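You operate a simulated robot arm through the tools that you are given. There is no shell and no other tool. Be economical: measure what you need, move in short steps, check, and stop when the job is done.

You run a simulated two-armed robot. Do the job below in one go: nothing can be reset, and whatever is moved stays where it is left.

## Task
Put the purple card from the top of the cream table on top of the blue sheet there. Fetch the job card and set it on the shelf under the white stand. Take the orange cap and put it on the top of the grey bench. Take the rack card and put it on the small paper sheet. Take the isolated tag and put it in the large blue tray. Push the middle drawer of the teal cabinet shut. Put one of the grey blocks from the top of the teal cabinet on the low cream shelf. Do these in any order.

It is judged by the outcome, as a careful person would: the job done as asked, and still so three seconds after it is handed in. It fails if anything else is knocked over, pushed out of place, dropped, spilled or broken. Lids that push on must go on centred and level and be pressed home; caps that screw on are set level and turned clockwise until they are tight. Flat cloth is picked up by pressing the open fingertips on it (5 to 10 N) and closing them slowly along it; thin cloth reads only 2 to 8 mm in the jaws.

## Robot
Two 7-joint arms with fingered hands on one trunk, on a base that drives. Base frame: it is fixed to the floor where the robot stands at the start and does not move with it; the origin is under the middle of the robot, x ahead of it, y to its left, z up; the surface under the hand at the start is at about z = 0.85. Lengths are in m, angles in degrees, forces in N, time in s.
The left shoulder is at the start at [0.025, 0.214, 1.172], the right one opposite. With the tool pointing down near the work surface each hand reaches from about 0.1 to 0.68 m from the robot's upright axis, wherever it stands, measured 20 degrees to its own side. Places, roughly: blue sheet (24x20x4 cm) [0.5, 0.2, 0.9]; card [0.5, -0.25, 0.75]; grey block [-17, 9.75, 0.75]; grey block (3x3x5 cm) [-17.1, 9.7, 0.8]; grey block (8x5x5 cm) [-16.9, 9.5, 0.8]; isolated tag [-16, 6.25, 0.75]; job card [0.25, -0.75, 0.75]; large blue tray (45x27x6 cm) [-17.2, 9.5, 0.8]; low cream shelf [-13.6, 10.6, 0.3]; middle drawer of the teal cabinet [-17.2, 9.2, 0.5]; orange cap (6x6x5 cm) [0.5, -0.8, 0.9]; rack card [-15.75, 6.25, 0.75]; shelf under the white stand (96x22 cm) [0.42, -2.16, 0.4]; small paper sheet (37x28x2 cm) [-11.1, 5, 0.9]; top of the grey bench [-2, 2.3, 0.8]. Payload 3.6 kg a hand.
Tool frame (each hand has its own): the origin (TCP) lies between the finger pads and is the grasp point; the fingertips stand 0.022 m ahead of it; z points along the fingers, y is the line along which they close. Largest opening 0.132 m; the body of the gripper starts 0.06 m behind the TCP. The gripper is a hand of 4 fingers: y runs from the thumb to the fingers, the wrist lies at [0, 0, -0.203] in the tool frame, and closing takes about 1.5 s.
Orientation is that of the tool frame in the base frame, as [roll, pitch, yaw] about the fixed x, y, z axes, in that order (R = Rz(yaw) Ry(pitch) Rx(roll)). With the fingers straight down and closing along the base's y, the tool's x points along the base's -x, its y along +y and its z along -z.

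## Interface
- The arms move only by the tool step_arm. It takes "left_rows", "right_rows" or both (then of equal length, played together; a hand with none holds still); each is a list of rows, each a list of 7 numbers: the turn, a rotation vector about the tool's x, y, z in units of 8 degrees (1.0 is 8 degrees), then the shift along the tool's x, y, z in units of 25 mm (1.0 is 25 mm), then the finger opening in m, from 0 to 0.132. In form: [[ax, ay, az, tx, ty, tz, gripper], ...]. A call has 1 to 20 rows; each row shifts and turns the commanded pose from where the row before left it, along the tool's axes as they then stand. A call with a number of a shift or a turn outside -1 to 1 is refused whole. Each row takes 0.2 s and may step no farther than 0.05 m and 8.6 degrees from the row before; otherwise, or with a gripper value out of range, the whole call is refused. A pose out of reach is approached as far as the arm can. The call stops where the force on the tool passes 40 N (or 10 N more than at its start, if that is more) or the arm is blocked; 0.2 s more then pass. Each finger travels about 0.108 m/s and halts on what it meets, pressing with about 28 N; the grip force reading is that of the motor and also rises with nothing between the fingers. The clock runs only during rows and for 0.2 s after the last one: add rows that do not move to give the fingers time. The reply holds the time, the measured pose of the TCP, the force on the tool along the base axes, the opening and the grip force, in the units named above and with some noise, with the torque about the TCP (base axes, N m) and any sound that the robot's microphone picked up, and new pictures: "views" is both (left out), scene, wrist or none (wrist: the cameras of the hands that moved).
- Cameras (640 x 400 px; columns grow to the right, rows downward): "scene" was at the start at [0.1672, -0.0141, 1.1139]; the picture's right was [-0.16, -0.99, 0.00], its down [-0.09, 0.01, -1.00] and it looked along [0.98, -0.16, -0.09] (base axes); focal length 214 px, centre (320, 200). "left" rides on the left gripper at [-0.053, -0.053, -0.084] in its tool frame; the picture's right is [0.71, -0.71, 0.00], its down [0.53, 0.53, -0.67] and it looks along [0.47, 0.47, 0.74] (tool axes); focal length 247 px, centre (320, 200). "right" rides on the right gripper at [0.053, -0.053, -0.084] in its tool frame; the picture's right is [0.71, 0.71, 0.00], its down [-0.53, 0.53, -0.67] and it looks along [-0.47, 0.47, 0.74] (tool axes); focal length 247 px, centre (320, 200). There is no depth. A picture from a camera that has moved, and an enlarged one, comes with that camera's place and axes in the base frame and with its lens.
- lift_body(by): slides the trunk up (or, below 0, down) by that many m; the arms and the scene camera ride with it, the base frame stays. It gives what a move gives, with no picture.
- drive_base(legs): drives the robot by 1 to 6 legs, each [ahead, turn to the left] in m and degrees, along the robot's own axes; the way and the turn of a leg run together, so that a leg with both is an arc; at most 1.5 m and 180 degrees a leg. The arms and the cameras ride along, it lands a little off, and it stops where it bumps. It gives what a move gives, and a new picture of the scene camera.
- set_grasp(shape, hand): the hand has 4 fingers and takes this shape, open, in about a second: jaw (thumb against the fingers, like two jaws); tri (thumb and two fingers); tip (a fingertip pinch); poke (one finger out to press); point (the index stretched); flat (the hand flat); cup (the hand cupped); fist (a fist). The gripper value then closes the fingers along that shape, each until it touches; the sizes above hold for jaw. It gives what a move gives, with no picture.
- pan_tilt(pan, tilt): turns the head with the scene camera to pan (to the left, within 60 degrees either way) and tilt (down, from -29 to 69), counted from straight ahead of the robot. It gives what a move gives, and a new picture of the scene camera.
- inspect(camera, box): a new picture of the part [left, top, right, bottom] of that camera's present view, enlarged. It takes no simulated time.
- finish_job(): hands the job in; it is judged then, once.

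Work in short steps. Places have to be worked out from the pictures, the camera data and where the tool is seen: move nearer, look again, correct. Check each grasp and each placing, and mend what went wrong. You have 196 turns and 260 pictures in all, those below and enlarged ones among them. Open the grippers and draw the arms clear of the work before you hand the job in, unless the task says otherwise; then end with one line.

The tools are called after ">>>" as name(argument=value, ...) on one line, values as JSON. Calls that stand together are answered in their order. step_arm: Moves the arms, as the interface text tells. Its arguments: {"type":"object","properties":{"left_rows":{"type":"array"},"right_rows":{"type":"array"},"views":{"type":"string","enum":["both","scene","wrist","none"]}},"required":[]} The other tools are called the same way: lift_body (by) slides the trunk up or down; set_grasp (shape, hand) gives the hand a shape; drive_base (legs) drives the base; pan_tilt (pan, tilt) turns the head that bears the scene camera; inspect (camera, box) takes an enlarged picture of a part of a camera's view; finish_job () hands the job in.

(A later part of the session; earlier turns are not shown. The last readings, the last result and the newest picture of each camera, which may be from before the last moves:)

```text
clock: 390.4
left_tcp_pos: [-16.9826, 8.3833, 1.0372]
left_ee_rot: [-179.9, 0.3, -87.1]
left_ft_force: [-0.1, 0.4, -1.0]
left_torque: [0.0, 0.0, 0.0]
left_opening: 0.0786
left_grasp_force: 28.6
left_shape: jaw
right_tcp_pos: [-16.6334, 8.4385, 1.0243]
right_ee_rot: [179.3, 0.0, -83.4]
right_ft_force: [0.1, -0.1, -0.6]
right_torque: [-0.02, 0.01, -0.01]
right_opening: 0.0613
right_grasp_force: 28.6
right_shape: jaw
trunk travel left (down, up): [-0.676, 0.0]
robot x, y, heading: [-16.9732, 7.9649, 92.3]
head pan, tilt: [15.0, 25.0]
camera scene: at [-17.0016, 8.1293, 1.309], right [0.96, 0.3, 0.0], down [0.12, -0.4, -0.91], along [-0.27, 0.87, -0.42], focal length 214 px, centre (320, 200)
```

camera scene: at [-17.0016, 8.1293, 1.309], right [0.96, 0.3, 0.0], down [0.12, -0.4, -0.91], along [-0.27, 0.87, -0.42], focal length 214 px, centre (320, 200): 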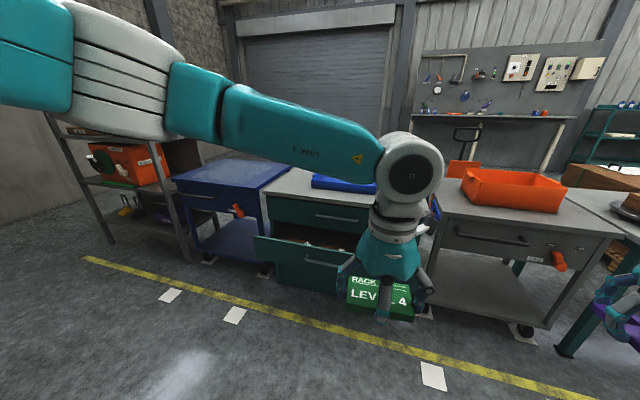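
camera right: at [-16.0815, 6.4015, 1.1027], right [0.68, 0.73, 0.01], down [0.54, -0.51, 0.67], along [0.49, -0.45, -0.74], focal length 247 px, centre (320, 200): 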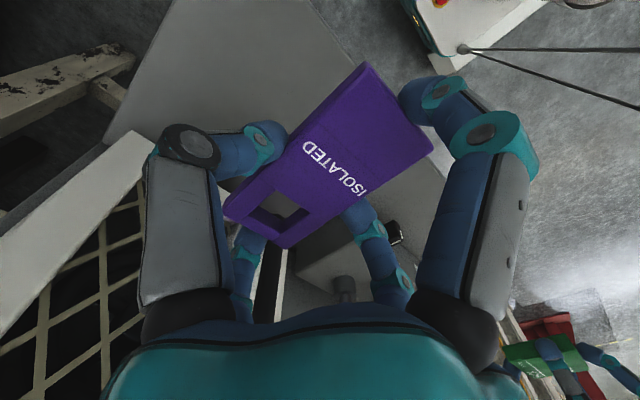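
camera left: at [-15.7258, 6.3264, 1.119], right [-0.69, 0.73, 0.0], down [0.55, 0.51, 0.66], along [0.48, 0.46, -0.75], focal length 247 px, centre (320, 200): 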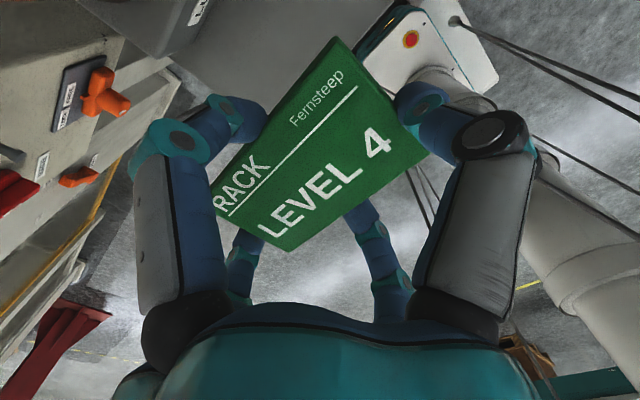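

The cabinet spans x -17.69…-16.77 with front at y ≈ 9.2 and the middle drawer open. I move to x ≈ -17.35 closer in front of it.

>>> drive_base(legs=[[0, 30], [0.7, 0]])

>>> drive_base(legs=[[0, -32]])

>>> pan_tilt(pan=-15, tilt=35)

```text
clock: 395.8
left_tcp_pos: [-17.5661, 8.9135, 1.0382]
left_ee_rot: [-179.8, 0.2, -57.0]
left_ft_force: [-1.3, -0.1, -0.7]
left_torque: [0.01, -0.03, 0.01]
left_opening: 0.0785
left_grasp_force: 28.3
left_shape: jaw
right_tcp_pos: [-17.2899, 9.1373, 1.0222]
right_ee_rot: [179.4, -0.1, -53.3]
right_ft_force: [-0.2, -0.8, -0.3]
right_torque: [0.01, -0.01, 0.01]
right_opening: 0.0611
right_grasp_force: 27.5
right_shape: jaw
trunk travel left (down, up): [-0.676, 0.0]
robot x, y, heading: [-17.3482, 8.5563, 122.1]
head pan, tilt: [15.0, 25.0]
camera scene: at [-17.458, 8.6848, 1.309], right [0.68, 0.73, 0.0], down [0.31, -0.29, -0.91], along [-0.66, 0.62, -0.42], focal length 214 px, centre (320, 200)
```

scene: 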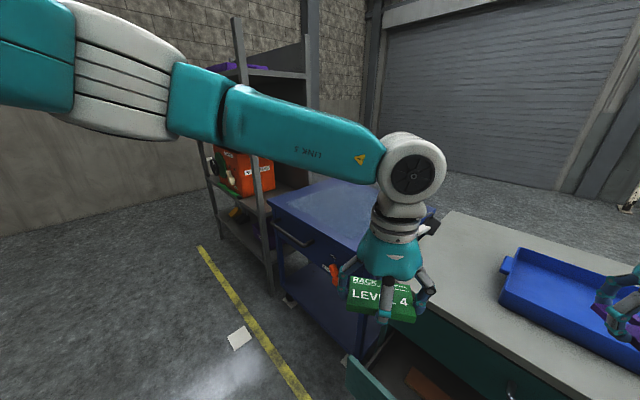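

```text
clock: 397.7
left_tcp_pos: [-17.3415, 8.9751, 1.0385]
left_ee_rot: [-179.8, 0.2, -89.0]
left_ft_force: [0.3, -0.1, -0.4]
left_torque: [-0.02, -0.01, 0.0]
left_opening: 0.0785
left_grasp_force: 28.0
left_shape: jaw
right_tcp_pos: [-16.9893, 9.0174, 1.024]
right_ee_rot: [179.4, 0.0, -85.6]
right_ft_force: [0.7, -0.5, -0.8]
right_torque: [0.02, -0.01, -0.01]
right_opening: 0.0613
right_grasp_force: 28.2
right_shape: jaw
trunk travel left (down, up): [-0.676, 0.0]
robot x, y, heading: [-17.3787, 8.5583, 90.2]
head pan, tilt: [15.0, 25.0]
camera scene: at [-17.4012, 8.7238, 1.3089], right [0.96, 0.26, 0.0], down [0.11, -0.41, -0.91], along [-0.24, 0.87, -0.42], focal length 214 px, centre (320, 200)
```

scene: 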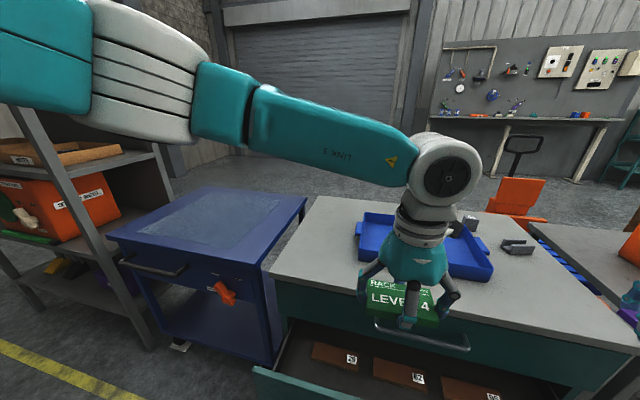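

```text
clock: 398.7
left_tcp_pos: [-17.3423, 8.9756, 1.0374]
left_ee_rot: [-179.8, 0.2, -89.2]
left_ft_force: [-0.8, -0.5, -0.4]
left_torque: [-0.05, 0.03, 0.01]
left_opening: 0.0784
left_grasp_force: 27.8
left_shape: jaw
right_tcp_pos: [-16.9914, 9.0172, 1.0246]
right_ee_rot: [179.4, 0.1, -85.4]
right_ft_force: [0.1, -0.3, -0.2]
right_torque: [-0.01, 0.0, 0.03]
right_opening: 0.0609
right_grasp_force: 28.1
right_shape: jaw
trunk travel left (down, up): [-0.676, 0.0]
robot x, y, heading: [-17.379, 8.5582, 89.9]
head pan, tilt: [-15.0, 35.0]
camera scene: at [-17.3554, 8.719, 1.2933], right [0.97, -0.25, 0.0], down [-0.15, -0.56, -0.82], along [0.21, 0.79, -0.57], focal length 214 px, centre (320, 200)
```

scene: 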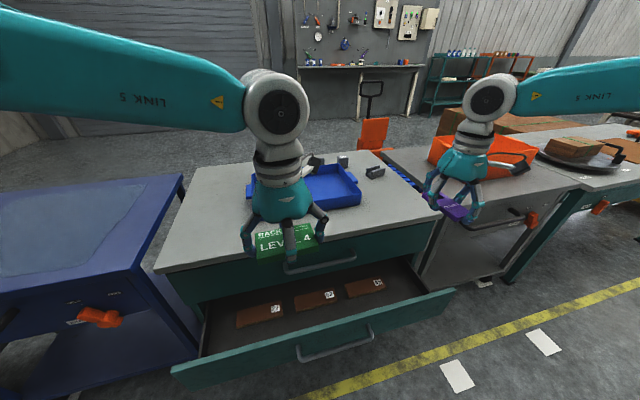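

The tray spans about x -17.5…-17.06, y 9.27…9.56. I move the left hand aside and drive 0.17 m closer (base passes beneath the drawer), then bring the right hand over the tray.

>>> step_arm(left_rows=[[0, 0, 0, 0.4, 0.9, -0.3, 0.045], [0, 0, 0, 0.4, 0.9, -0.3, 0.045], [0, 0, 0, 0.4, 0.9, -0.3, 0.045], [0, 0, 0, 0.4, 0.9, -0.3, 0.045], [0, 0, 0, 0.4, 0.9, -0.3, 0.045]], views="none")

>>> drive_base(legs=[[0.17, 0]])

>>> step_arm(right_rows=[[0, 0, 0, -0.7, 0.8, 0, 0.03], [0, 0, 0, -0.7, 0.8, 0, 0.03], [0, 0, 0, -0.7, 0.8, 0, 0.03], [0, 0, 0, -0.7, 0.8, 0, 0.03], [0, 0, 0, -0.7, 0.8, 0, 0.03], [0, 0, 0, -0.7, 0.8, 0, 0.03], [0, 0, 0, -0.7, 0.8, 0, 0.03], [0, 0, 0, -0.7, 0.8, 0, 0.03], [0, 0, 0, -0.7, 0.8, 0, 0.03], [0, 0, 0, -0.7, 0.8, 0, 0.03]], views="both")

```text
clock: 399.9
left_tcp_pos: [-17.4539, 8.9211, 1.0763]
left_ee_rot: [-179.8, 0.4, -89.2]
left_ft_force: [-0.1, -0.8, -1.1]
left_torque: [0.01, 0.02, -0.01]
left_opening: 0.0783
left_grasp_force: 28.0
left_shape: jaw
right_tcp_pos: [-16.9902, 9.0169, 1.0256]
right_ee_rot: [179.6, -0.1, -85.5]
right_ft_force: [-0.5, 0.0, -0.2]
right_torque: [0.01, -0.03, -0.01]
right_opening: 0.061
right_grasp_force: 28.3
right_shape: jaw
trunk travel left (down, up): [-0.676, 0.0]
robot x, y, heading: [-17.3784, 8.5577, 90.4]
head pan, tilt: [-15.0, 35.0]
```

```text
clock: 401.4
left_tcp_pos: [-17.4545, 9.0943, 1.0756]
left_ee_rot: [-179.8, 0.3, -89.0]
left_ft_force: [0.2, 0.6, -1.0]
left_torque: [0.01, 0.02, -0.03]
left_opening: 0.0785
left_grasp_force: 28.2
left_shape: jaw
right_tcp_pos: [-16.9916, 9.1878, 1.0233]
right_ee_rot: [179.5, -0.1, -85.6]
right_ft_force: [0.1, 1.0, 0.1]
right_torque: [-0.05, 0.01, -0.01]
right_opening: 0.0612
right_grasp_force: 27.8
right_shape: jaw
trunk travel left (down, up): [-0.676, 0.0]
robot x, y, heading: [-17.3772, 8.7265, 90.2]
head pan, tilt: [-15.0, 35.0]
camera scene: at [-17.3555, 8.8906, 1.2931], right [0.97, -0.25, 0.0], down [-0.15, -0.56, -0.82], along [0.21, 0.79, -0.58], focal length 214 px, centre (320, 200)
```

scene: 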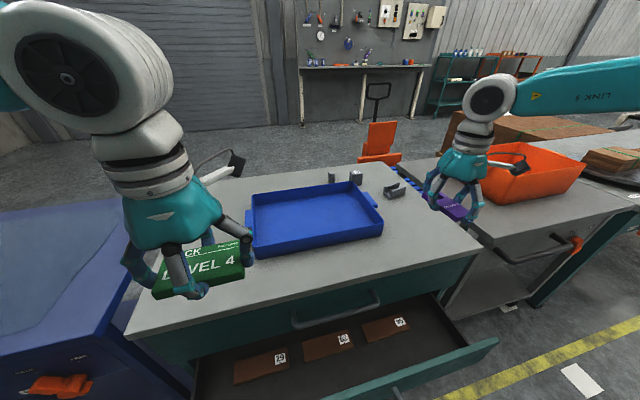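

```text
clock: 403.6
left_tcp_pos: [-17.4533, 9.0937, 1.0757]
left_ee_rot: [-179.8, 0.3, -89.1]
left_ft_force: [0.5, 0.5, -1.1]
left_torque: [0.0, 0.04, 0.03]
left_opening: 0.0784
left_grasp_force: 28.2
left_shape: jaw
right_tcp_pos: [-17.1942, 9.335, 1.027]
right_ee_rot: [179.3, -0.1, -85.4]
right_ft_force: [0.0, 0.2, -0.2]
right_torque: [0.02, 0.0, -0.02]
right_opening: 0.061
right_grasp_force: 28.2
right_shape: jaw
right hand out of reach, approached as far as the arm can: row 10
trunk travel left (down, up): [-0.676, 0.0]
robot x, y, heading: [-17.376, 8.7271, 90.3]
head pan, tilt: [-15.0, 35.0]
camera scene: at [-17.3545, 8.8891, 1.2933], right [0.97, -0.25, 0.0], down [-0.15, -0.56, -0.82], along [0.21, 0.79, -0.57], focal length 214 px, centre (320, 200)
camera right: at [-17.1379, 9.2856, 1.11], right [-0.65, -0.76, 0.01], down [-0.56, 0.48, 0.67], along [-0.52, 0.43, -0.74], focal length 247 px, centre (320, 200)
```

scene: 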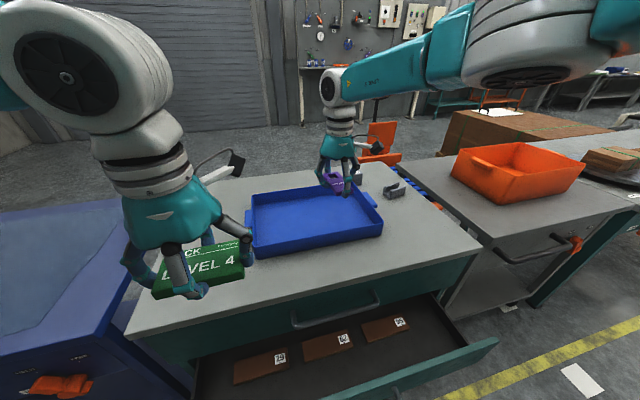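
right: 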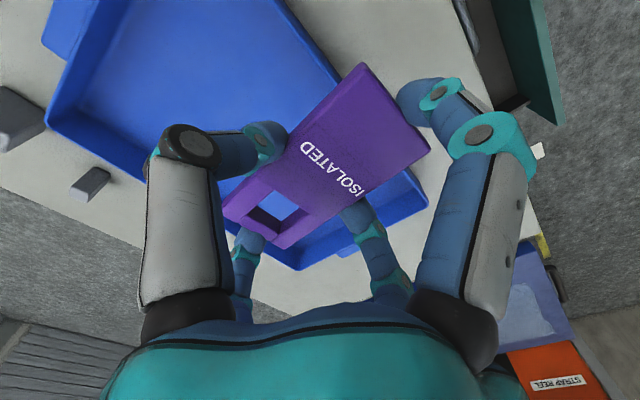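

The tag must go ~9 cm deeper over the tray. Driving 0.1 m further is harmless (at worst the base nudges the drawer in its closing direction).

>>> drive_base(legs=[[0.1, 0]])

>>> step_arm(right_rows=[[0, 0, 0, 0, 0.3, 0.6, 0.03], [0, 0, 0, 0, 0, 0.8, 0.03], [0, 0, 0, 0, 0, 0.8, 0.03], [0, 0, 0, 0, 0, 0, 0.03]], views="both")

```text
clock: 404.7
left_tcp_pos: [-17.4548, 9.1967, 1.0755]
left_ee_rot: [-179.8, 0.3, -89.1]
left_ft_force: [-0.1, 0.2, -0.2]
left_torque: [-0.04, 0.03, 0.05]
left_opening: 0.0786
left_grasp_force: 28.1
left_shape: jaw
right_tcp_pos: [-17.1958, 9.4355, 1.027]
right_ee_rot: [179.4, -0.1, -85.4]
right_ft_force: [0.6, -0.3, -1.0]
right_torque: [0.0, 0.01, -0.01]
right_opening: 0.0609
right_grasp_force: 28.0
right_shape: jaw
trunk travel left (down, up): [-0.676, 0.0]
robot x, y, heading: [-17.3803, 8.8293, 90.1]
head pan, tilt: [-15.0, 35.0]
camera scene: at [-17.3561, 8.9915, 1.2931], right [0.97, -0.26, 0.0], down [-0.15, -0.56, -0.82], along [0.21, 0.79, -0.58], focal length 214 px, centre (320, 200)
```

scene: 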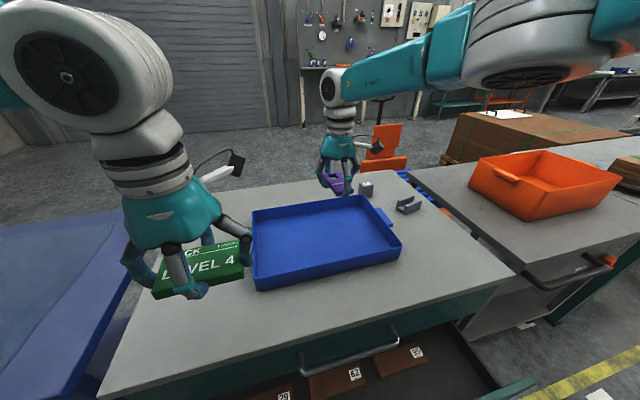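

```text
clock: 405.7
left_tcp_pos: [-17.4524, 9.1929, 1.0772]
left_ee_rot: [180.0, 0.3, -89.2]
left_ft_force: [1.1, 0.2, 0.0]
left_torque: [-0.03, 0.01, 0.0]
left_opening: 0.0786
left_grasp_force: 28.2
left_shape: jaw
right_tcp_pos: [-17.197, 9.4141, 0.9732]
right_ee_rot: [179.4, -0.2, -85.5]
right_ft_force: [0.3, 0.0, -0.4]
right_torque: [0.02, 0.04, 0.01]
right_opening: 0.0609
right_grasp_force: 28.5
right_shape: jaw
right hand out of reach, approached as far as the arm can: row 1, 2, 3
trunk travel left (down, up): [-0.676, 0.0]
robot x, y, heading: [-17.3743, 8.8314, 90.2]
head pan, tilt: [-15.0, 35.0]
camera scene: at [-17.3536, 8.9907, 1.2932], right [0.97, -0.26, 0.0], down [-0.15, -0.56, -0.82], along [0.21, 0.79, -0.58], focal length 214 px, centre (320, 200)
camera right: at [-17.1394, 9.366, 1.055], right [-0.65, -0.76, 0.01], down [-0.56, 0.48, 0.67], along [-0.52, 0.43, -0.74], focal length 247 px, centre (320, 200)
```

scene: 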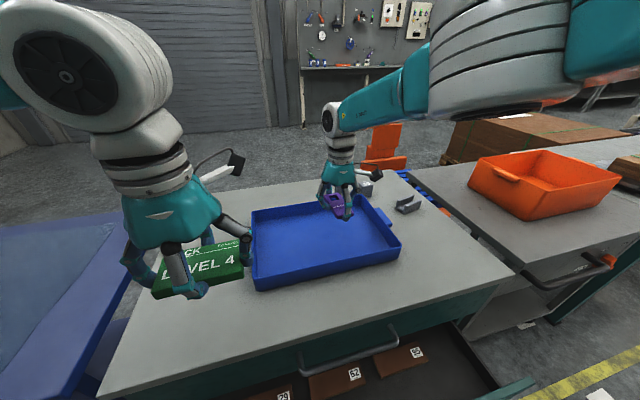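
right: 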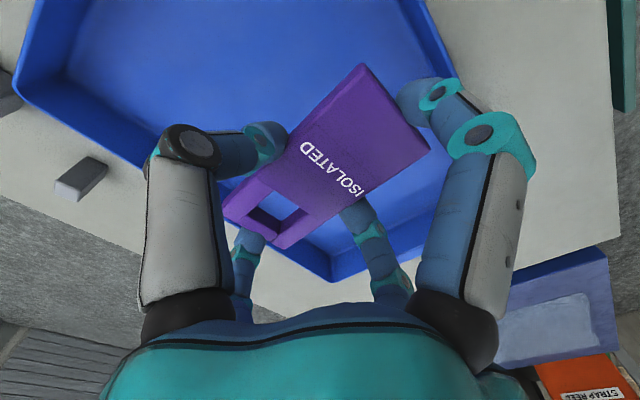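

The tag is over the tray interior. I lower with the trunk 0.1 m and look.

>>> lift_body(by=-0.1)

>>> step_arm(right_rows=[[0, 0, 0, -0.6, 0, 0, 0.03], [0, 0, 0, 0, 0, 0, 0.03]], views="wrist")

```text
clock: 407.0
left_tcp_pos: [-17.4547, 9.1937, 0.977]
left_ee_rot: [-179.9, 0.2, -89.1]
left_ft_force: [-0.6, -0.5, -1.2]
left_torque: [0.02, 0.01, -0.01]
left_opening: 0.0784
left_grasp_force: 27.8
left_shape: jaw
right_tcp_pos: [-17.1985, 9.4139, 0.874]
right_ee_rot: [179.4, -0.1, -85.5]
right_ft_force: [0.3, 0.2, 0.1]
right_torque: [0.03, 0.01, 0.0]
right_opening: 0.0611
right_grasp_force: 28.0
right_shape: jaw
trunk travel left (down, up): [-0.576, 0.1]
robot x, y, heading: [-17.3764, 8.8288, 90.4]
head pan, tilt: [-15.0, 35.0]
```

```text
clock: 407.6
left_tcp_pos: [-17.4563, 9.1947, 0.977]
left_ee_rot: [-179.8, 0.3, -89.0]
left_ft_force: [-0.8, -0.3, -0.7]
left_torque: [-0.01, 0.0, 0.01]
left_opening: 0.0782
left_grasp_force: 28.4
left_shape: jaw
right_tcp_pos: [-17.1967, 9.4183, 0.8773]
right_ee_rot: [179.5, 0.0, -85.5]
right_ft_force: [-0.2, 0.3, -0.6]
right_torque: [-0.05, 0.0, 0.0]
right_opening: 0.0607
right_grasp_force: 27.8
right_shape: jaw
right hand out of reach, approached as far as the arm can: row 1
trunk travel left (down, up): [-0.576, 0.1]
robot x, y, heading: [-17.3773, 8.8242, 90.3]
head pan, tilt: [-15.0, 35.0]
camera right: at [-17.1411, 9.3694, 0.9593], right [-0.65, -0.76, 0.01], down [-0.56, 0.48, 0.67], along [-0.51, 0.43, -0.74], focal length 247 px, centre (320, 200)
```

right: 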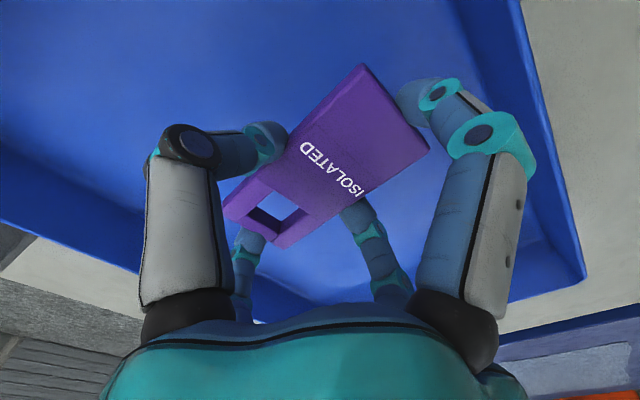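

Inside the tray. I lower a bit further, in small trunk steps.

>>> lift_body(by=-0.015)

>>> lift_body(by=-0.006)

>>> lift_body(by=-0.005)

```text
clock: 408.3
left_tcp_pos: [-17.4549, 9.1946, 0.9611]
left_ee_rot: [-179.9, 0.3, -89.1]
left_ft_force: [0.0, -0.4, 0.3]
left_torque: [-0.04, -0.01, 0.0]
left_opening: 0.0785
left_grasp_force: 28.2
left_shape: jaw
right_tcp_pos: [-17.197, 9.4187, 0.863]
right_ee_rot: [179.4, -0.1, -85.6]
right_ft_force: [-0.3, -0.4, -0.8]
right_torque: [0.01, 0.0, -0.01]
right_opening: 0.0612
right_grasp_force: 27.9
right_shape: jaw
trunk travel left (down, up): [-0.561, 0.115]
robot x, y, heading: [-17.378, 8.8271, 89.9]
head pan, tilt: [-15.0, 35.0]
```

```text
clock: 408.8
left_tcp_pos: [-17.4543, 9.194, 0.9556]
left_ee_rot: [-179.9, 0.3, -89.1]
left_ft_force: [0.5, 1.7, -0.5]
left_torque: [0.01, -0.01, -0.03]
left_opening: 0.0784
left_grasp_force: 28.6
left_shape: jaw
right_tcp_pos: [-17.1973, 9.4179, 0.8552]
right_ee_rot: [179.4, -0.1, -85.4]
right_ft_force: [0.3, 0.9, -0.5]
right_torque: [0.0, -0.03, -0.03]
right_opening: 0.0609
right_grasp_force: 28.0
right_shape: jaw
trunk travel left (down, up): [-0.555, 0.121]
robot x, y, heading: [-17.3745, 8.8325, 90.0]
head pan, tilt: [-15.0, 35.0]
```

```text
clock: 409.4
left_tcp_pos: [-17.4547, 9.1944, 0.951]
left_ee_rot: [-179.8, 0.3, -89.1]
left_ft_force: [0.5, -0.2, 0.1]
left_torque: [0.0, -0.02, 0.0]
left_opening: 0.0786
left_grasp_force: 27.9
left_shape: jaw
right_tcp_pos: [-17.1975, 9.4184, 0.8505]
right_ee_rot: [179.4, -0.1, -85.5]
right_ft_force: [-0.2, -0.3, 0.2]
right_torque: [0.01, -0.01, 0.0]
right_opening: 0.0611
right_grasp_force: 28.1
right_shape: jaw
trunk travel left (down, up): [-0.55, 0.126]
robot x, y, heading: [-17.3791, 8.8303, 90.5]
head pan, tilt: [-15.0, 35.0]
```

>>> lift_body(by=-0.006)

>>> lift_body(by=-0.005)

>>> lift_body(by=-0.004)

```text
clock: 409.9
left_tcp_pos: [-17.4547, 9.1937, 0.9454]
left_ee_rot: [-179.7, 0.3, -89.1]
left_ft_force: [0.3, 0.3, -1.5]
left_torque: [0.0, 0.0, 0.01]
left_opening: 0.0782
left_grasp_force: 28.1
left_shape: jaw
right_tcp_pos: [-17.1972, 9.4189, 0.8435]
right_ee_rot: [179.5, -0.1, -85.5]
right_ft_force: [-0.9, -0.3, -0.2]
right_torque: [0.0, 0.01, 0.0]
right_opening: 0.0611
right_grasp_force: 28.2
right_shape: jaw
trunk travel left (down, up): [-0.544, 0.132]
robot x, y, heading: [-17.3812, 8.8278, 90.3]
head pan, tilt: [-15.0, 35.0]
```

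```text
clock: 410.4
left_tcp_pos: [-17.4546, 9.1941, 0.9397]
left_ee_rot: [-179.7, 0.2, -89.1]
left_ft_force: [0.2, 1.2, -0.9]
left_torque: [-0.01, 0.0, -0.01]
left_opening: 0.0786
left_grasp_force: 27.9
left_shape: jaw
right_tcp_pos: [-17.1972, 9.4187, 0.8392]
right_ee_rot: [179.4, -0.1, -85.5]
right_ft_force: [-0.3, -0.2, 0.1]
right_torque: [-0.01, -0.05, -0.02]
right_opening: 0.0609
right_grasp_force: 27.9
right_shape: jaw
trunk travel left (down, up): [-0.539, 0.137]
robot x, y, heading: [-17.3784, 8.8289, 90.0]
head pan, tilt: [-15.0, 35.0]
```

```text
clock: 411.0
left_tcp_pos: [-17.4543, 9.1943, 0.936]
left_ee_rot: [-179.9, 0.3, -89.1]
left_ft_force: [0.1, 0.5, -0.7]
left_torque: [-0.03, 0.02, 0.01]
left_opening: 0.0787
left_grasp_force: 27.7
left_shape: jaw
right_tcp_pos: [-17.1969, 9.4186, 0.8357]
right_ee_rot: [179.4, -0.1, -85.5]
right_ft_force: [0.5, 0.7, -0.2]
right_torque: [0.02, -0.01, 0.01]
right_opening: 0.0611
right_grasp_force: 27.7
right_shape: jaw
trunk travel left (down, up): [-0.535, 0.141]
robot x, y, heading: [-17.3802, 8.8296, 90.3]
head pan, tilt: [-15.0, 35.0]
```

Practically at the tray floor. One more 5 mm, then open partly.

>>> lift_body(by=-0.005)

>>> step_arm(right_rows=[[0, 0, 0, 0, 0, 0, 0.065], [0, 0, 0, 0, 0, 0, 0.075], [0, 0, 0, 0, 0, 0, 0.085], [0, 0, 0, 0, 0, 0, 0.095], [0, 0, 0, 0, 0, 0, 0.1], [0, 0, 0, 0, 0, 0, 0.1]], views="wrist")

```text
clock: 411.5
left_tcp_pos: [-17.4549, 9.1952, 0.9306]
left_ee_rot: [-179.8, 0.4, -89.2]
left_ft_force: [0.4, -0.7, -0.5]
left_torque: [-0.01, -0.01, 0.0]
left_opening: 0.0784
left_grasp_force: 27.6
left_shape: jaw
right_tcp_pos: [-17.1976, 9.4181, 0.8317]
right_ee_rot: [179.4, -0.1, -85.4]
right_ft_force: [0.2, 0.1, -0.5]
right_torque: [0.0, 0.02, 0.01]
right_opening: 0.0611
right_grasp_force: 28.0
right_shape: jaw
trunk travel left (down, up): [-0.53, 0.146]
robot x, y, heading: [-17.3759, 8.8268, 90.3]
head pan, tilt: [-15.0, 35.0]
```

```text
clock: 412.9
left_tcp_pos: [-17.4536, 9.1949, 0.9314]
left_ee_rot: [-179.8, 0.3, -89.1]
left_ft_force: [0.7, -0.6, -1.3]
left_torque: [-0.01, 0.01, -0.02]
left_opening: 0.0784
left_grasp_force: 28.1
left_shape: jaw
right_tcp_pos: [-17.1977, 9.4185, 0.8305]
right_ee_rot: [179.3, -0.1, -85.5]
right_ft_force: [-0.4, 0.1, 0.4]
right_torque: [0.03, -0.01, -0.01]
right_opening: 0.0998
right_grasp_force: 0.1
right_shape: jaw
trunk travel left (down, up): [-0.53, 0.146]
robot x, y, heading: [-17.3799, 8.8303, 90.1]
head pan, tilt: [-15.0, 35.0]
camera right: at [-17.1404, 9.3699, 0.9132], right [-0.65, -0.76, 0.01], down [-0.56, 0.49, 0.67], along [-0.52, 0.43, -0.74], focal length 247 px, centre (320, 200)
```

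right: 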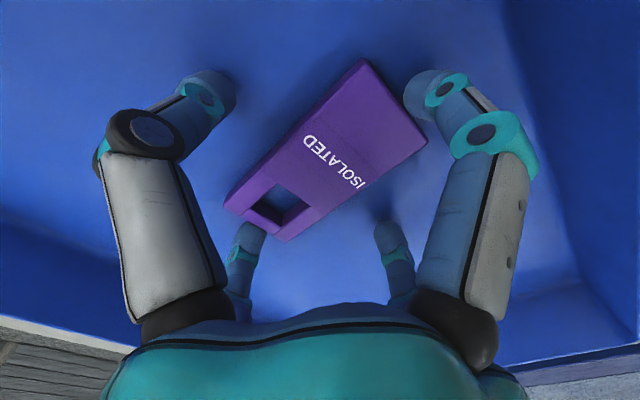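

The tag lies in the tray. I rise with the trunk and look at the blocks.

>>> lift_body(by=0.14)

>>> pan_tilt(pan=-15, tilt=35)

>>> inspect(camera="scene", box=[240, 120, 480, 270])

```text
clock: 414.6
left_tcp_pos: [-17.4546, 9.1941, 1.07]
left_ee_rot: [-179.8, 0.3, -89.1]
left_ft_force: [-0.6, 0.2, -0.4]
left_torque: [-0.04, 0.01, 0.01]
left_opening: 0.0785
left_grasp_force: 27.8
left_shape: jaw
right_tcp_pos: [-17.1973, 9.4161, 0.9704]
right_ee_rot: [179.5, -0.3, -85.5]
right_ft_force: [0.4, -0.1, -1.0]
right_torque: [0.01, -0.02, -0.03]
right_opening: 0.0998
right_grasp_force: 0.0
right_shape: jaw
trunk travel left (down, up): [-0.67, 0.006]
robot x, y, heading: [-17.3777, 8.8323, 90.3]
head pan, tilt: [-15.0, 35.0]
```

```text
clock: 415.2
left_tcp_pos: [-17.4547, 9.1938, 1.0706]
left_ee_rot: [-179.8, 0.3, -89.1]
left_ft_force: [-0.2, -0.6, -1.6]
left_torque: [-0.02, -0.01, 0.02]
left_opening: 0.0784
left_grasp_force: 28.1
left_shape: jaw
right_tcp_pos: [-17.1965, 9.418, 0.9714]
right_ee_rot: [179.4, -0.1, -85.5]
right_ft_force: [0.7, -0.1, 0.1]
right_torque: [0.01, 0.0, 0.01]
right_opening: 0.0998
right_grasp_force: 0.0
right_shape: jaw
trunk travel left (down, up): [-0.67, 0.006]
robot x, y, heading: [-17.3783, 8.8288, 90.4]
head pan, tilt: [-15.0, 35.0]
camera scene: at [-17.3559, 8.9903, 1.2872], right [0.97, -0.26, 0.0], down [-0.15, -0.56, -0.82], along [0.21, 0.79, -0.57], focal length 214 px, centre (320, 200)
```

scene: 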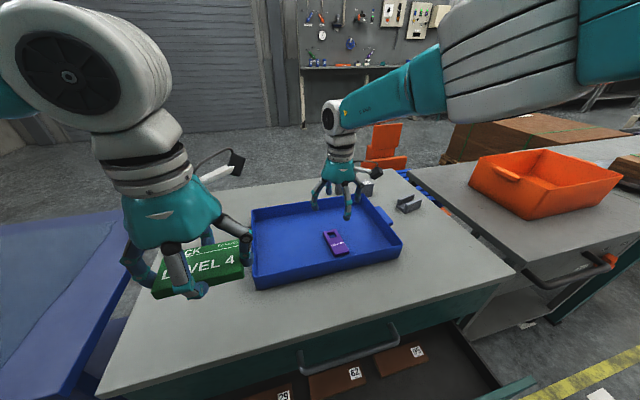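

```text
2.67 times, centred on (360, 195) of scene
camera zoom: at [-17.3559, 8.9903, 1.2872], right [0.97, -0.26, 0.0], down [-0.15, -0.56, -0.82], along [0.21, 0.79, -0.57], focal length 572 px, centre (213, 213)
```

zoom: 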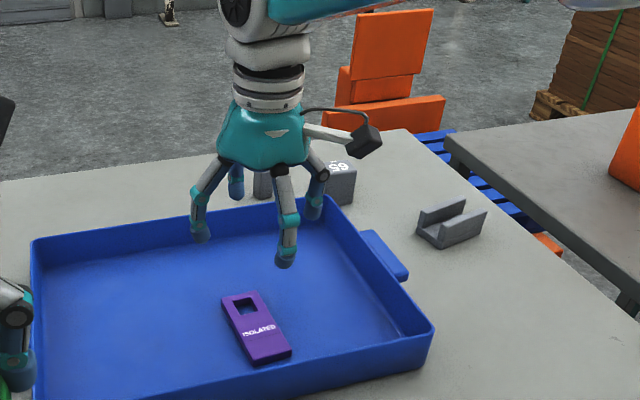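

The tag is in the tray. Next the drawer: I back off 0.4 m with the right hand retracted and look at the open drawer.

>>> drive_base(legs=[[-0.4, 0]])

>>> step_arm(right_rows=[[0, 0, 0, 0.9, 0, 0, 0.1], [0, 0, 0, 0.9, 0, 0, 0.1], [0, 0, 0, 0.9, 0, 0, 0.1], [0, 0, 0, 0.9, 0, 0, 0.1], [0, 0, 0, 0.9, 0, 0, 0.1], [0, 0, 0, 0.9, 0, 0, 0.1], [0, 0, 0, 0.9, 0, 0, 0.1], [0, 0, 0, 0.9, 0, 0, 0.1], [0, 0, 0, 0.9, 0, 0, 0.1], [0, 0, 0, 0.9, 0, 0, 0.1]], left_rows=[[0, 0, 0, 0.3, 0.3, -0.5, 0.045], [0, 0, 0, 0.3, 0.3, -0.5, 0.045], [0, 0, 0, 0.3, 0.3, -0.5, 0.045], [0, 0, 0, 0.3, 0.3, -0.5, 0.045], [0, 0, 0, 0.3, 0.3, -0.5, 0.045], [0, 0, 0, 0.3, 0.3, -0.5, 0.045], [0, 0, 0, 0, 0, 0, 0.045], [0, 0, 0, 0, 0, 0, 0.045], [0, 0, 0, 0, 0, 0, 0.045], [0, 0, 0, 0, 0, 0, 0.045]], views="none")

>>> pan_tilt(pan=-5, tilt=45)

```text
clock: 417.7
left_tcp_pos: [-17.4532, 8.7913, 1.0706]
left_ee_rot: [-179.8, 0.3, -89.0]
left_ft_force: [-0.2, -0.2, -1.3]
left_torque: [-0.01, 0.0, -0.01]
left_opening: 0.0783
left_grasp_force: 27.5
left_shape: jaw
right_tcp_pos: [-17.1966, 9.0143, 0.9711]
right_ee_rot: [179.5, -0.1, -85.3]
right_ft_force: [-0.6, 0.0, 0.2]
right_torque: [0.01, 0.04, -0.01]
right_opening: 0.1
right_grasp_force: 0.1
right_shape: jaw
trunk travel left (down, up): [-0.67, 0.006]
robot x, y, heading: [-17.3754, 8.4252, 90.2]
head pan, tilt: [-15.0, 35.0]
camera scene: at [-17.3544, 8.5867, 1.2873], right [0.97, -0.25, 0.0], down [-0.15, -0.56, -0.82], along [0.21, 0.79, -0.57], focal length 214 px, centre (320, 200)
```

scene: 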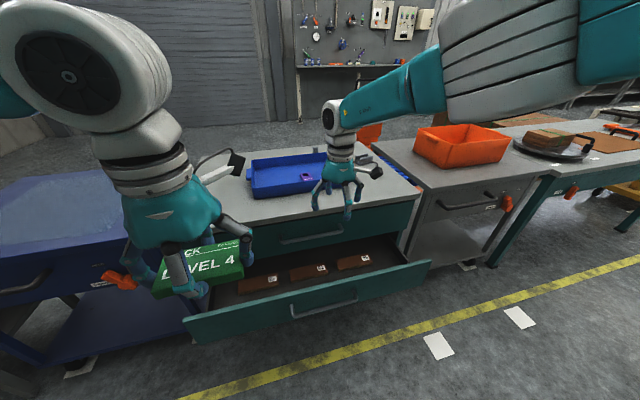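

```text
clock: 419.9
left_tcp_pos: [-17.4981, 8.7448, 1.1466]
left_ee_rot: [-179.8, 0.3, -89.0]
left_ft_force: [0.2, 0.1, 0.6]
left_torque: [0.0, -0.01, -0.02]
left_opening: 0.0784
left_grasp_force: 27.8
left_shape: jaw
right_tcp_pos: [-17.1797, 8.8064, 0.9711]
right_ee_rot: [179.4, -0.1, -85.5]
right_ft_force: [0.5, 0.5, -0.8]
right_torque: [-0.04, -0.01, -0.01]
right_opening: 0.0999
right_grasp_force: 0.1
right_shape: jaw
right hand out of reach, approached as far as the arm can: row 1, 2
trunk travel left (down, up): [-0.67, 0.006]
robot x, y, heading: [-17.3771, 8.4246, 90.5]
head pan, tilt: [-15.0, 35.0]
```

```text
clock: 420.6
left_tcp_pos: [-17.4972, 8.745, 1.1457]
left_ee_rot: [-179.9, 0.2, -89.0]
left_ft_force: [0.0, 0.6, -0.8]
left_torque: [0.0, -0.02, -0.01]
left_opening: 0.0784
left_grasp_force: 28.1
left_shape: jaw
right_tcp_pos: [-17.1804, 8.8086, 0.9698]
right_ee_rot: [179.4, -0.1, -85.5]
right_ft_force: [-0.6, -0.9, 0.1]
right_torque: [0.0, 0.01, 0.02]
right_opening: 0.0996
right_grasp_force: 0.1
right_shape: jaw
trunk travel left (down, up): [-0.67, 0.006]
robot x, y, heading: [-17.3721, 8.4268, 90.5]
head pan, tilt: [-5.0, 45.0]
camera scene: at [-17.37, 8.5831, 1.2725], right [1.0, -0.08, 0.0], down [-0.06, -0.7, -0.71], along [0.06, 0.7, -0.71], focal length 214 px, centre (320, 200)
```

scene: 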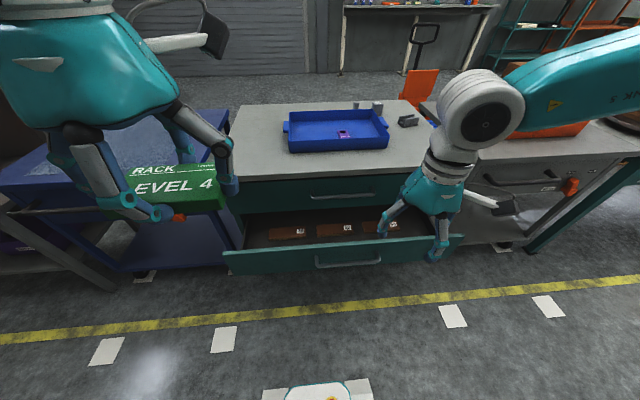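

Drawer front is at y ≈ 9.03, z 0.38–0.55, centre x ≈ -17.23; it must move about 0.19 m. I make a fist with the right hand and lower the trunk.

>>> set_grasp(hand="right", shape="fist")

>>> lift_body(by=-0.4)

>>> step_arm(right_rows=[[0, 0, 0, 0, 0.6, 0.9, 0.0], [0, 0, 0, 0, 0.6, 0.9, 0.0], [0, 0, 0, -0.9, 0, 0.5, 0.0], [0, 0, 0, -0.9, 0, 0, 0.0], [0, 0, 0, 0, 0, 0, 0.0]], views="both")

```text
clock: 421.5
left_tcp_pos: [-17.4967, 8.7441, 1.1448]
left_ee_rot: [-179.8, 0.3, -88.9]
left_ft_force: [0.2, 0.3, 0.3]
left_torque: [-0.03, 0.04, -0.01]
left_opening: 0.0783
left_grasp_force: 28.1
left_shape: jaw
right_tcp_pos: [-17.1795, 8.8081, 0.9702]
right_ee_rot: [179.3, -0.1, -85.4]
right_ft_force: [0.3, 0.7, -0.8]
right_torque: [0.02, -0.01, -0.03]
right_opening: 0.0002
right_grasp_force: 0.1
right_shape: fist
trunk travel left (down, up): [-0.67, 0.006]
robot x, y, heading: [-17.3768, 8.4246, 90.3]
head pan, tilt: [-5.0, 45.0]
```

```text
clock: 425.3
left_tcp_pos: [-17.4965, 8.745, 0.7468]
left_ee_rot: [-179.8, 0.4, -89.0]
left_ft_force: [-0.3, -0.1, -0.8]
left_torque: [0.0, 0.04, 0.0]
left_opening: 0.0784
left_grasp_force: 28.0
left_shape: jaw
right_tcp_pos: [-17.1807, 8.8064, 0.5701]
right_ee_rot: [179.4, -0.2, -85.4]
right_ft_force: [0.7, 0.0, -0.2]
right_torque: [-0.02, -0.01, 0.0]
right_opening: 0.0
right_grasp_force: 0.0
right_shape: fist
trunk travel left (down, up): [-0.27, 0.406]
robot x, y, heading: [-17.3765, 8.4232, 90.2]
head pan, tilt: [-5.0, 45.0]
```

```text
clock: 426.5
left_tcp_pos: [-17.4978, 8.7446, 0.7468]
left_ee_rot: [-179.8, 0.2, -88.9]
left_ft_force: [-0.1, 0.2, -1.3]
left_torque: [0.0, 0.02, -0.01]
left_opening: 0.0787
left_grasp_force: 28.2
left_shape: jaw
right_tcp_pos: [-17.2151, 8.849, 0.5136]
right_ee_rot: [179.5, -0.1, -85.5]
right_ft_force: [0.1, 0.4, 0.0]
right_torque: [0.01, 0.0, -0.01]
right_opening: 0.0001
right_grasp_force: 0.0
right_shape: fist
trunk travel left (down, up): [-0.27, 0.406]
robot x, y, heading: [-17.3754, 8.4236, 90.5]
head pan, tilt: [-5.0, 45.0]
camera scene: at [-17.3701, 8.5863, 0.8647], right [1.0, -0.08, 0.0], down [-0.06, -0.71, -0.71], along [0.06, 0.7, -0.71], focal length 214 px, centre (320, 200)
camera right: at [-17.1572, 8.8014, 0.5964], right [-0.65, -0.76, 0.01], down [-0.56, 0.48, 0.67], along [-0.52, 0.43, -0.74], focal length 247 px, centre (320, 200)
```

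scene: 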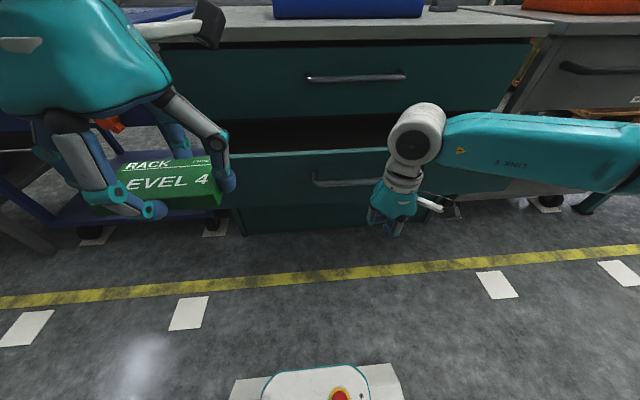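
right: 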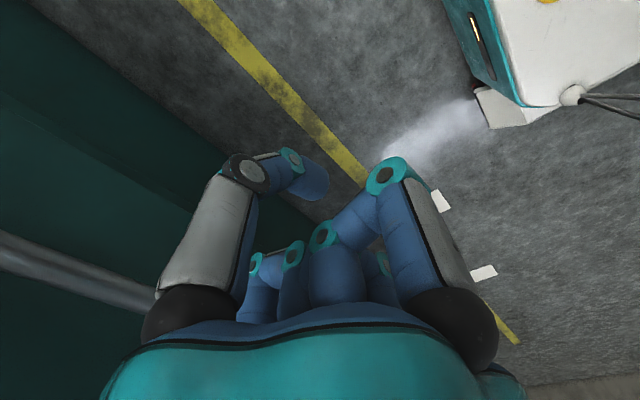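

The fist is in front of the drawer handle. I push by driving slowly forward, keeping the left hand clear.

>>> drive_base(legs=[[0.12, 0]])

```text
clock: 427.8
left_tcp_pos: [-17.4984, 8.8658, 0.7466]
left_ee_rot: [-179.8, 0.3, -89.0]
left_ft_force: [-0.1, -0.3, -0.3]
left_torque: [0.01, 0.0, 0.0]
left_opening: 0.0784
left_grasp_force: 27.4
left_shape: jaw
right_tcp_pos: [-17.2151, 8.9703, 0.5132]
right_ee_rot: [179.4, -0.1, -85.5]
right_ft_force: [0.3, 0.3, 0.5]
right_torque: [0.02, 0.0, -0.01]
right_opening: 0.0
right_grasp_force: 0.0
right_shape: fist
trunk travel left (down, up): [-0.27, 0.406]
robot x, y, heading: [-17.3752, 8.5467, 90.5]
head pan, tilt: [-5.0, 45.0]
camera scene: at [-17.3708, 8.7069, 0.8645], right [1.0, -0.08, 0.0], down [-0.06, -0.71, -0.71], along [0.06, 0.7, -0.71], focal length 214 px, centre (320, 200)
```

scene: 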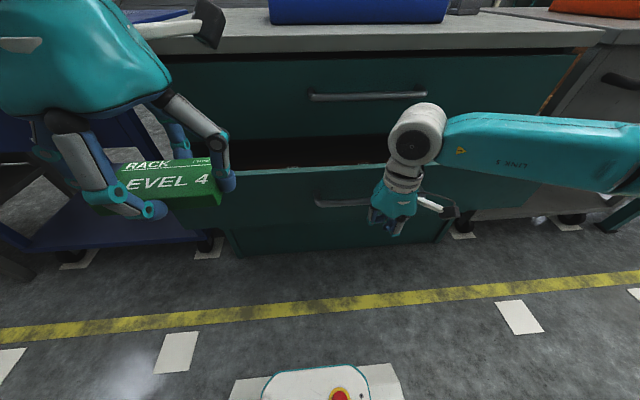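

No contact yet; a little further.

>>> drive_base(legs=[[0.07, 0]])

```text
clock: 428.8
left_tcp_pos: [-17.4986, 8.9355, 0.7461]
left_ee_rot: [-179.9, 0.3, -89.0]
left_ft_force: [-0.1, 0.3, -0.1]
left_torque: [-0.01, -0.01, 0.01]
left_opening: 0.0783
left_grasp_force: 27.3
left_shape: jaw
right_tcp_pos: [-17.2148, 9.0413, 0.5129]
right_ee_rot: [179.6, -0.1, -85.4]
right_ft_force: [-0.5, -0.2, 0.5]
right_torque: [0.0, 0.01, 0.01]
right_opening: 0.0
right_grasp_force: 0.0
right_shape: fist
trunk travel left (down, up): [-0.27, 0.406]
robot x, y, heading: [-17.3796, 8.6152, 90.0]
head pan, tilt: [-5.0, 45.0]
camera scene: at [-17.3712, 8.7777, 0.8645], right [1.0, -0.08, 0.0], down [-0.06, -0.71, -0.71], along [0.06, 0.7, -0.71], focal length 214 px, centre (320, 200)
```

scene: 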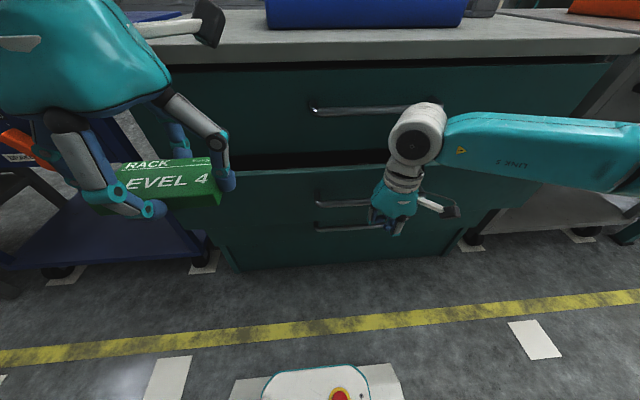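

The drawer moves in (the lower drawer's handle now shows). I continue pushing.

>>> drive_base(legs=[[0.05, 0]])

```text
clock: 429.7
left_tcp_pos: [-17.4983, 8.9875, 0.7466]
left_ee_rot: [-179.8, 0.4, -89.0]
left_ft_force: [0.1, 0.7, -0.1]
left_torque: [-0.01, 0.02, 0.01]
left_opening: 0.0783
left_grasp_force: 28.3
left_shape: jaw
right_tcp_pos: [-17.2148, 9.0917, 0.5149]
right_ee_rot: [179.6, -0.2, -85.5]
right_ft_force: [0.0, 0.2, -0.6]
right_torque: [0.01, -0.02, 0.03]
right_opening: 0.0
right_grasp_force: 0.0
right_shape: fist
trunk travel left (down, up): [-0.27, 0.406]
robot x, y, heading: [-17.3757, 8.6685, 90.3]
head pan, tilt: [-5.0, 45.0]
camera scene: at [-17.3715, 8.8287, 0.8645], right [1.0, -0.08, 0.0], down [-0.06, -0.71, -0.71], along [0.06, 0.7, -0.71], focal length 214 px, centre (320, 200)
```

scene: 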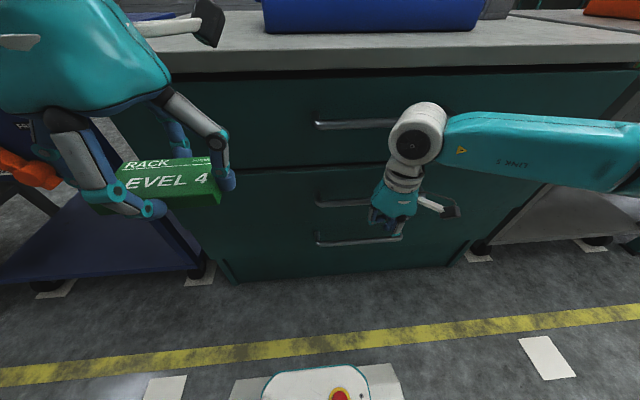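

Nearly shut. I push the last bit with the arm until the force rises.

>>> step_arm(right_rows=[[0, 0, 0, -0.4, 0, 0, 0], [0, 0, 0, -0.4, 0, 0, 0], [0, 0, 0, -0.3, 0, 0, 0], [0, 0, 0, -0.3, 0, 0, 0], [0, 0, 0, 0, 0, 0, 0]], views="scene")

```text
clock: 430.9
left_tcp_pos: [-17.4996, 8.9822, 0.7494]
left_ee_rot: [-179.8, 0.7, -89.1]
left_ft_force: [0.1, 0.7, -0.5]
left_torque: [-0.01, -0.01, 0.0]
left_opening: 0.0784
left_grasp_force: 27.8
left_shape: jaw
right_tcp_pos: [-17.217, 9.1185, 0.5149]
right_ee_rot: [179.6, -0.4, -85.2]
right_ft_force: [10.0, -26.9, 18.7]
right_torque: [1.19, 0.19, -0.34]
right_opening: 0.0001
right_grasp_force: 0.0
right_shape: fist
trunk travel left (down, up): [-0.27, 0.406]
robot x, y, heading: [-17.3773, 8.6669, 90.2]
head pan, tilt: [-5.0, 45.0]
camera scene: at [-17.3713, 8.8236, 0.8656], right [1.0, -0.08, 0.0], down [-0.06, -0.7, -0.71], along [0.06, 0.71, -0.7], focal length 214 px, centre (320, 200)
```

scene: 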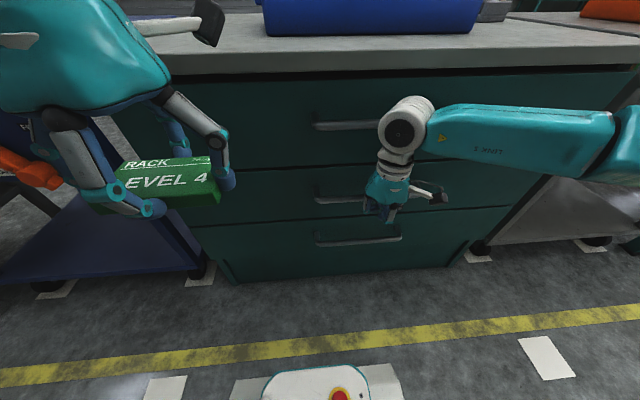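

27 N reaction: the drawer is against its stop. I retract and inspect.

>>> step_arm(right_rows=[[0, 0, 0, 0.9, 0, 0, 0], [0, 0, 0, 0.9, 0, 0, 0], [0, 0, 0, 0.9, 0, 0, 0]], views="none")

>>> drive_base(legs=[[-0.35, 0]])

>>> inspect(camera="scene", box=[180, 40, 540, 265])

```text
clock: 431.7
left_tcp_pos: [-17.4996, 8.987, 0.7475]
left_ee_rot: [-179.8, 0.3, -89.0]
left_ft_force: [-0.2, -0.5, -1.4]
left_torque: [-0.02, 0.0, -0.01]
left_opening: 0.0782
left_grasp_force: 27.7
left_shape: jaw
right_tcp_pos: [-17.2132, 9.0596, 0.516]
right_ee_rot: [179.5, 0.0, -85.5]
right_ft_force: [-0.5, -0.6, 0.2]
right_torque: [-0.01, -0.03, 0.01]
right_opening: 0.0001
right_grasp_force: 0.1
right_shape: fist
trunk travel left (down, up): [-0.27, 0.406]
robot x, y, heading: [-17.3792, 8.6646, 90.3]
head pan, tilt: [-5.0, 45.0]
```

```text
clock: 434.0
left_tcp_pos: [-17.4985, 8.6348, 0.7481]
left_ee_rot: [-179.8, 0.3, -88.8]
left_ft_force: [-0.2, -0.1, -0.8]
left_torque: [0.03, 0.01, -0.01]
left_opening: 0.0785
left_grasp_force: 28.2
left_shape: jaw
right_tcp_pos: [-17.211, 8.7081, 0.5148]
right_ee_rot: [179.6, -0.1, -85.3]
right_ft_force: [1.0, 0.0, 1.0]
right_torque: [0.02, 0.04, 0.02]
right_opening: 0.0001
right_grasp_force: 0.1
right_shape: fist
trunk travel left (down, up): [-0.27, 0.406]
robot x, y, heading: [-17.3696, 8.3135, 90.2]
head pan, tilt: [-5.0, 45.0]
camera scene: at [-17.3695, 8.4767, 0.8647], right [1.0, -0.08, 0.0], down [-0.06, -0.71, -0.71], along [0.06, 0.7, -0.71], focal length 214 px, centre (320, 200)
```

scene: 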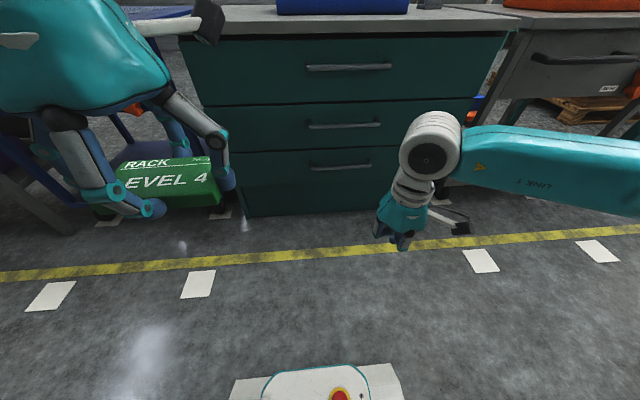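

```text
1.78 times, centred on (360, 152) of scene
camera zoom: at [-17.3695, 8.4767, 0.8647], right [1.0, -0.08, 0.0], down [-0.06, -0.71, -0.71], along [0.06, 0.7, -0.71], focal length 381 px, centre (249, 284)
```

zoom: 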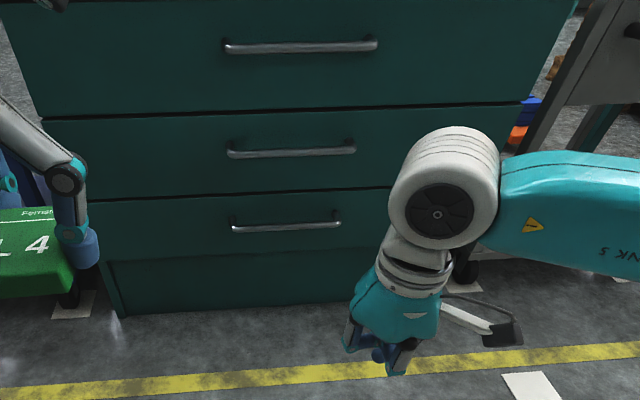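

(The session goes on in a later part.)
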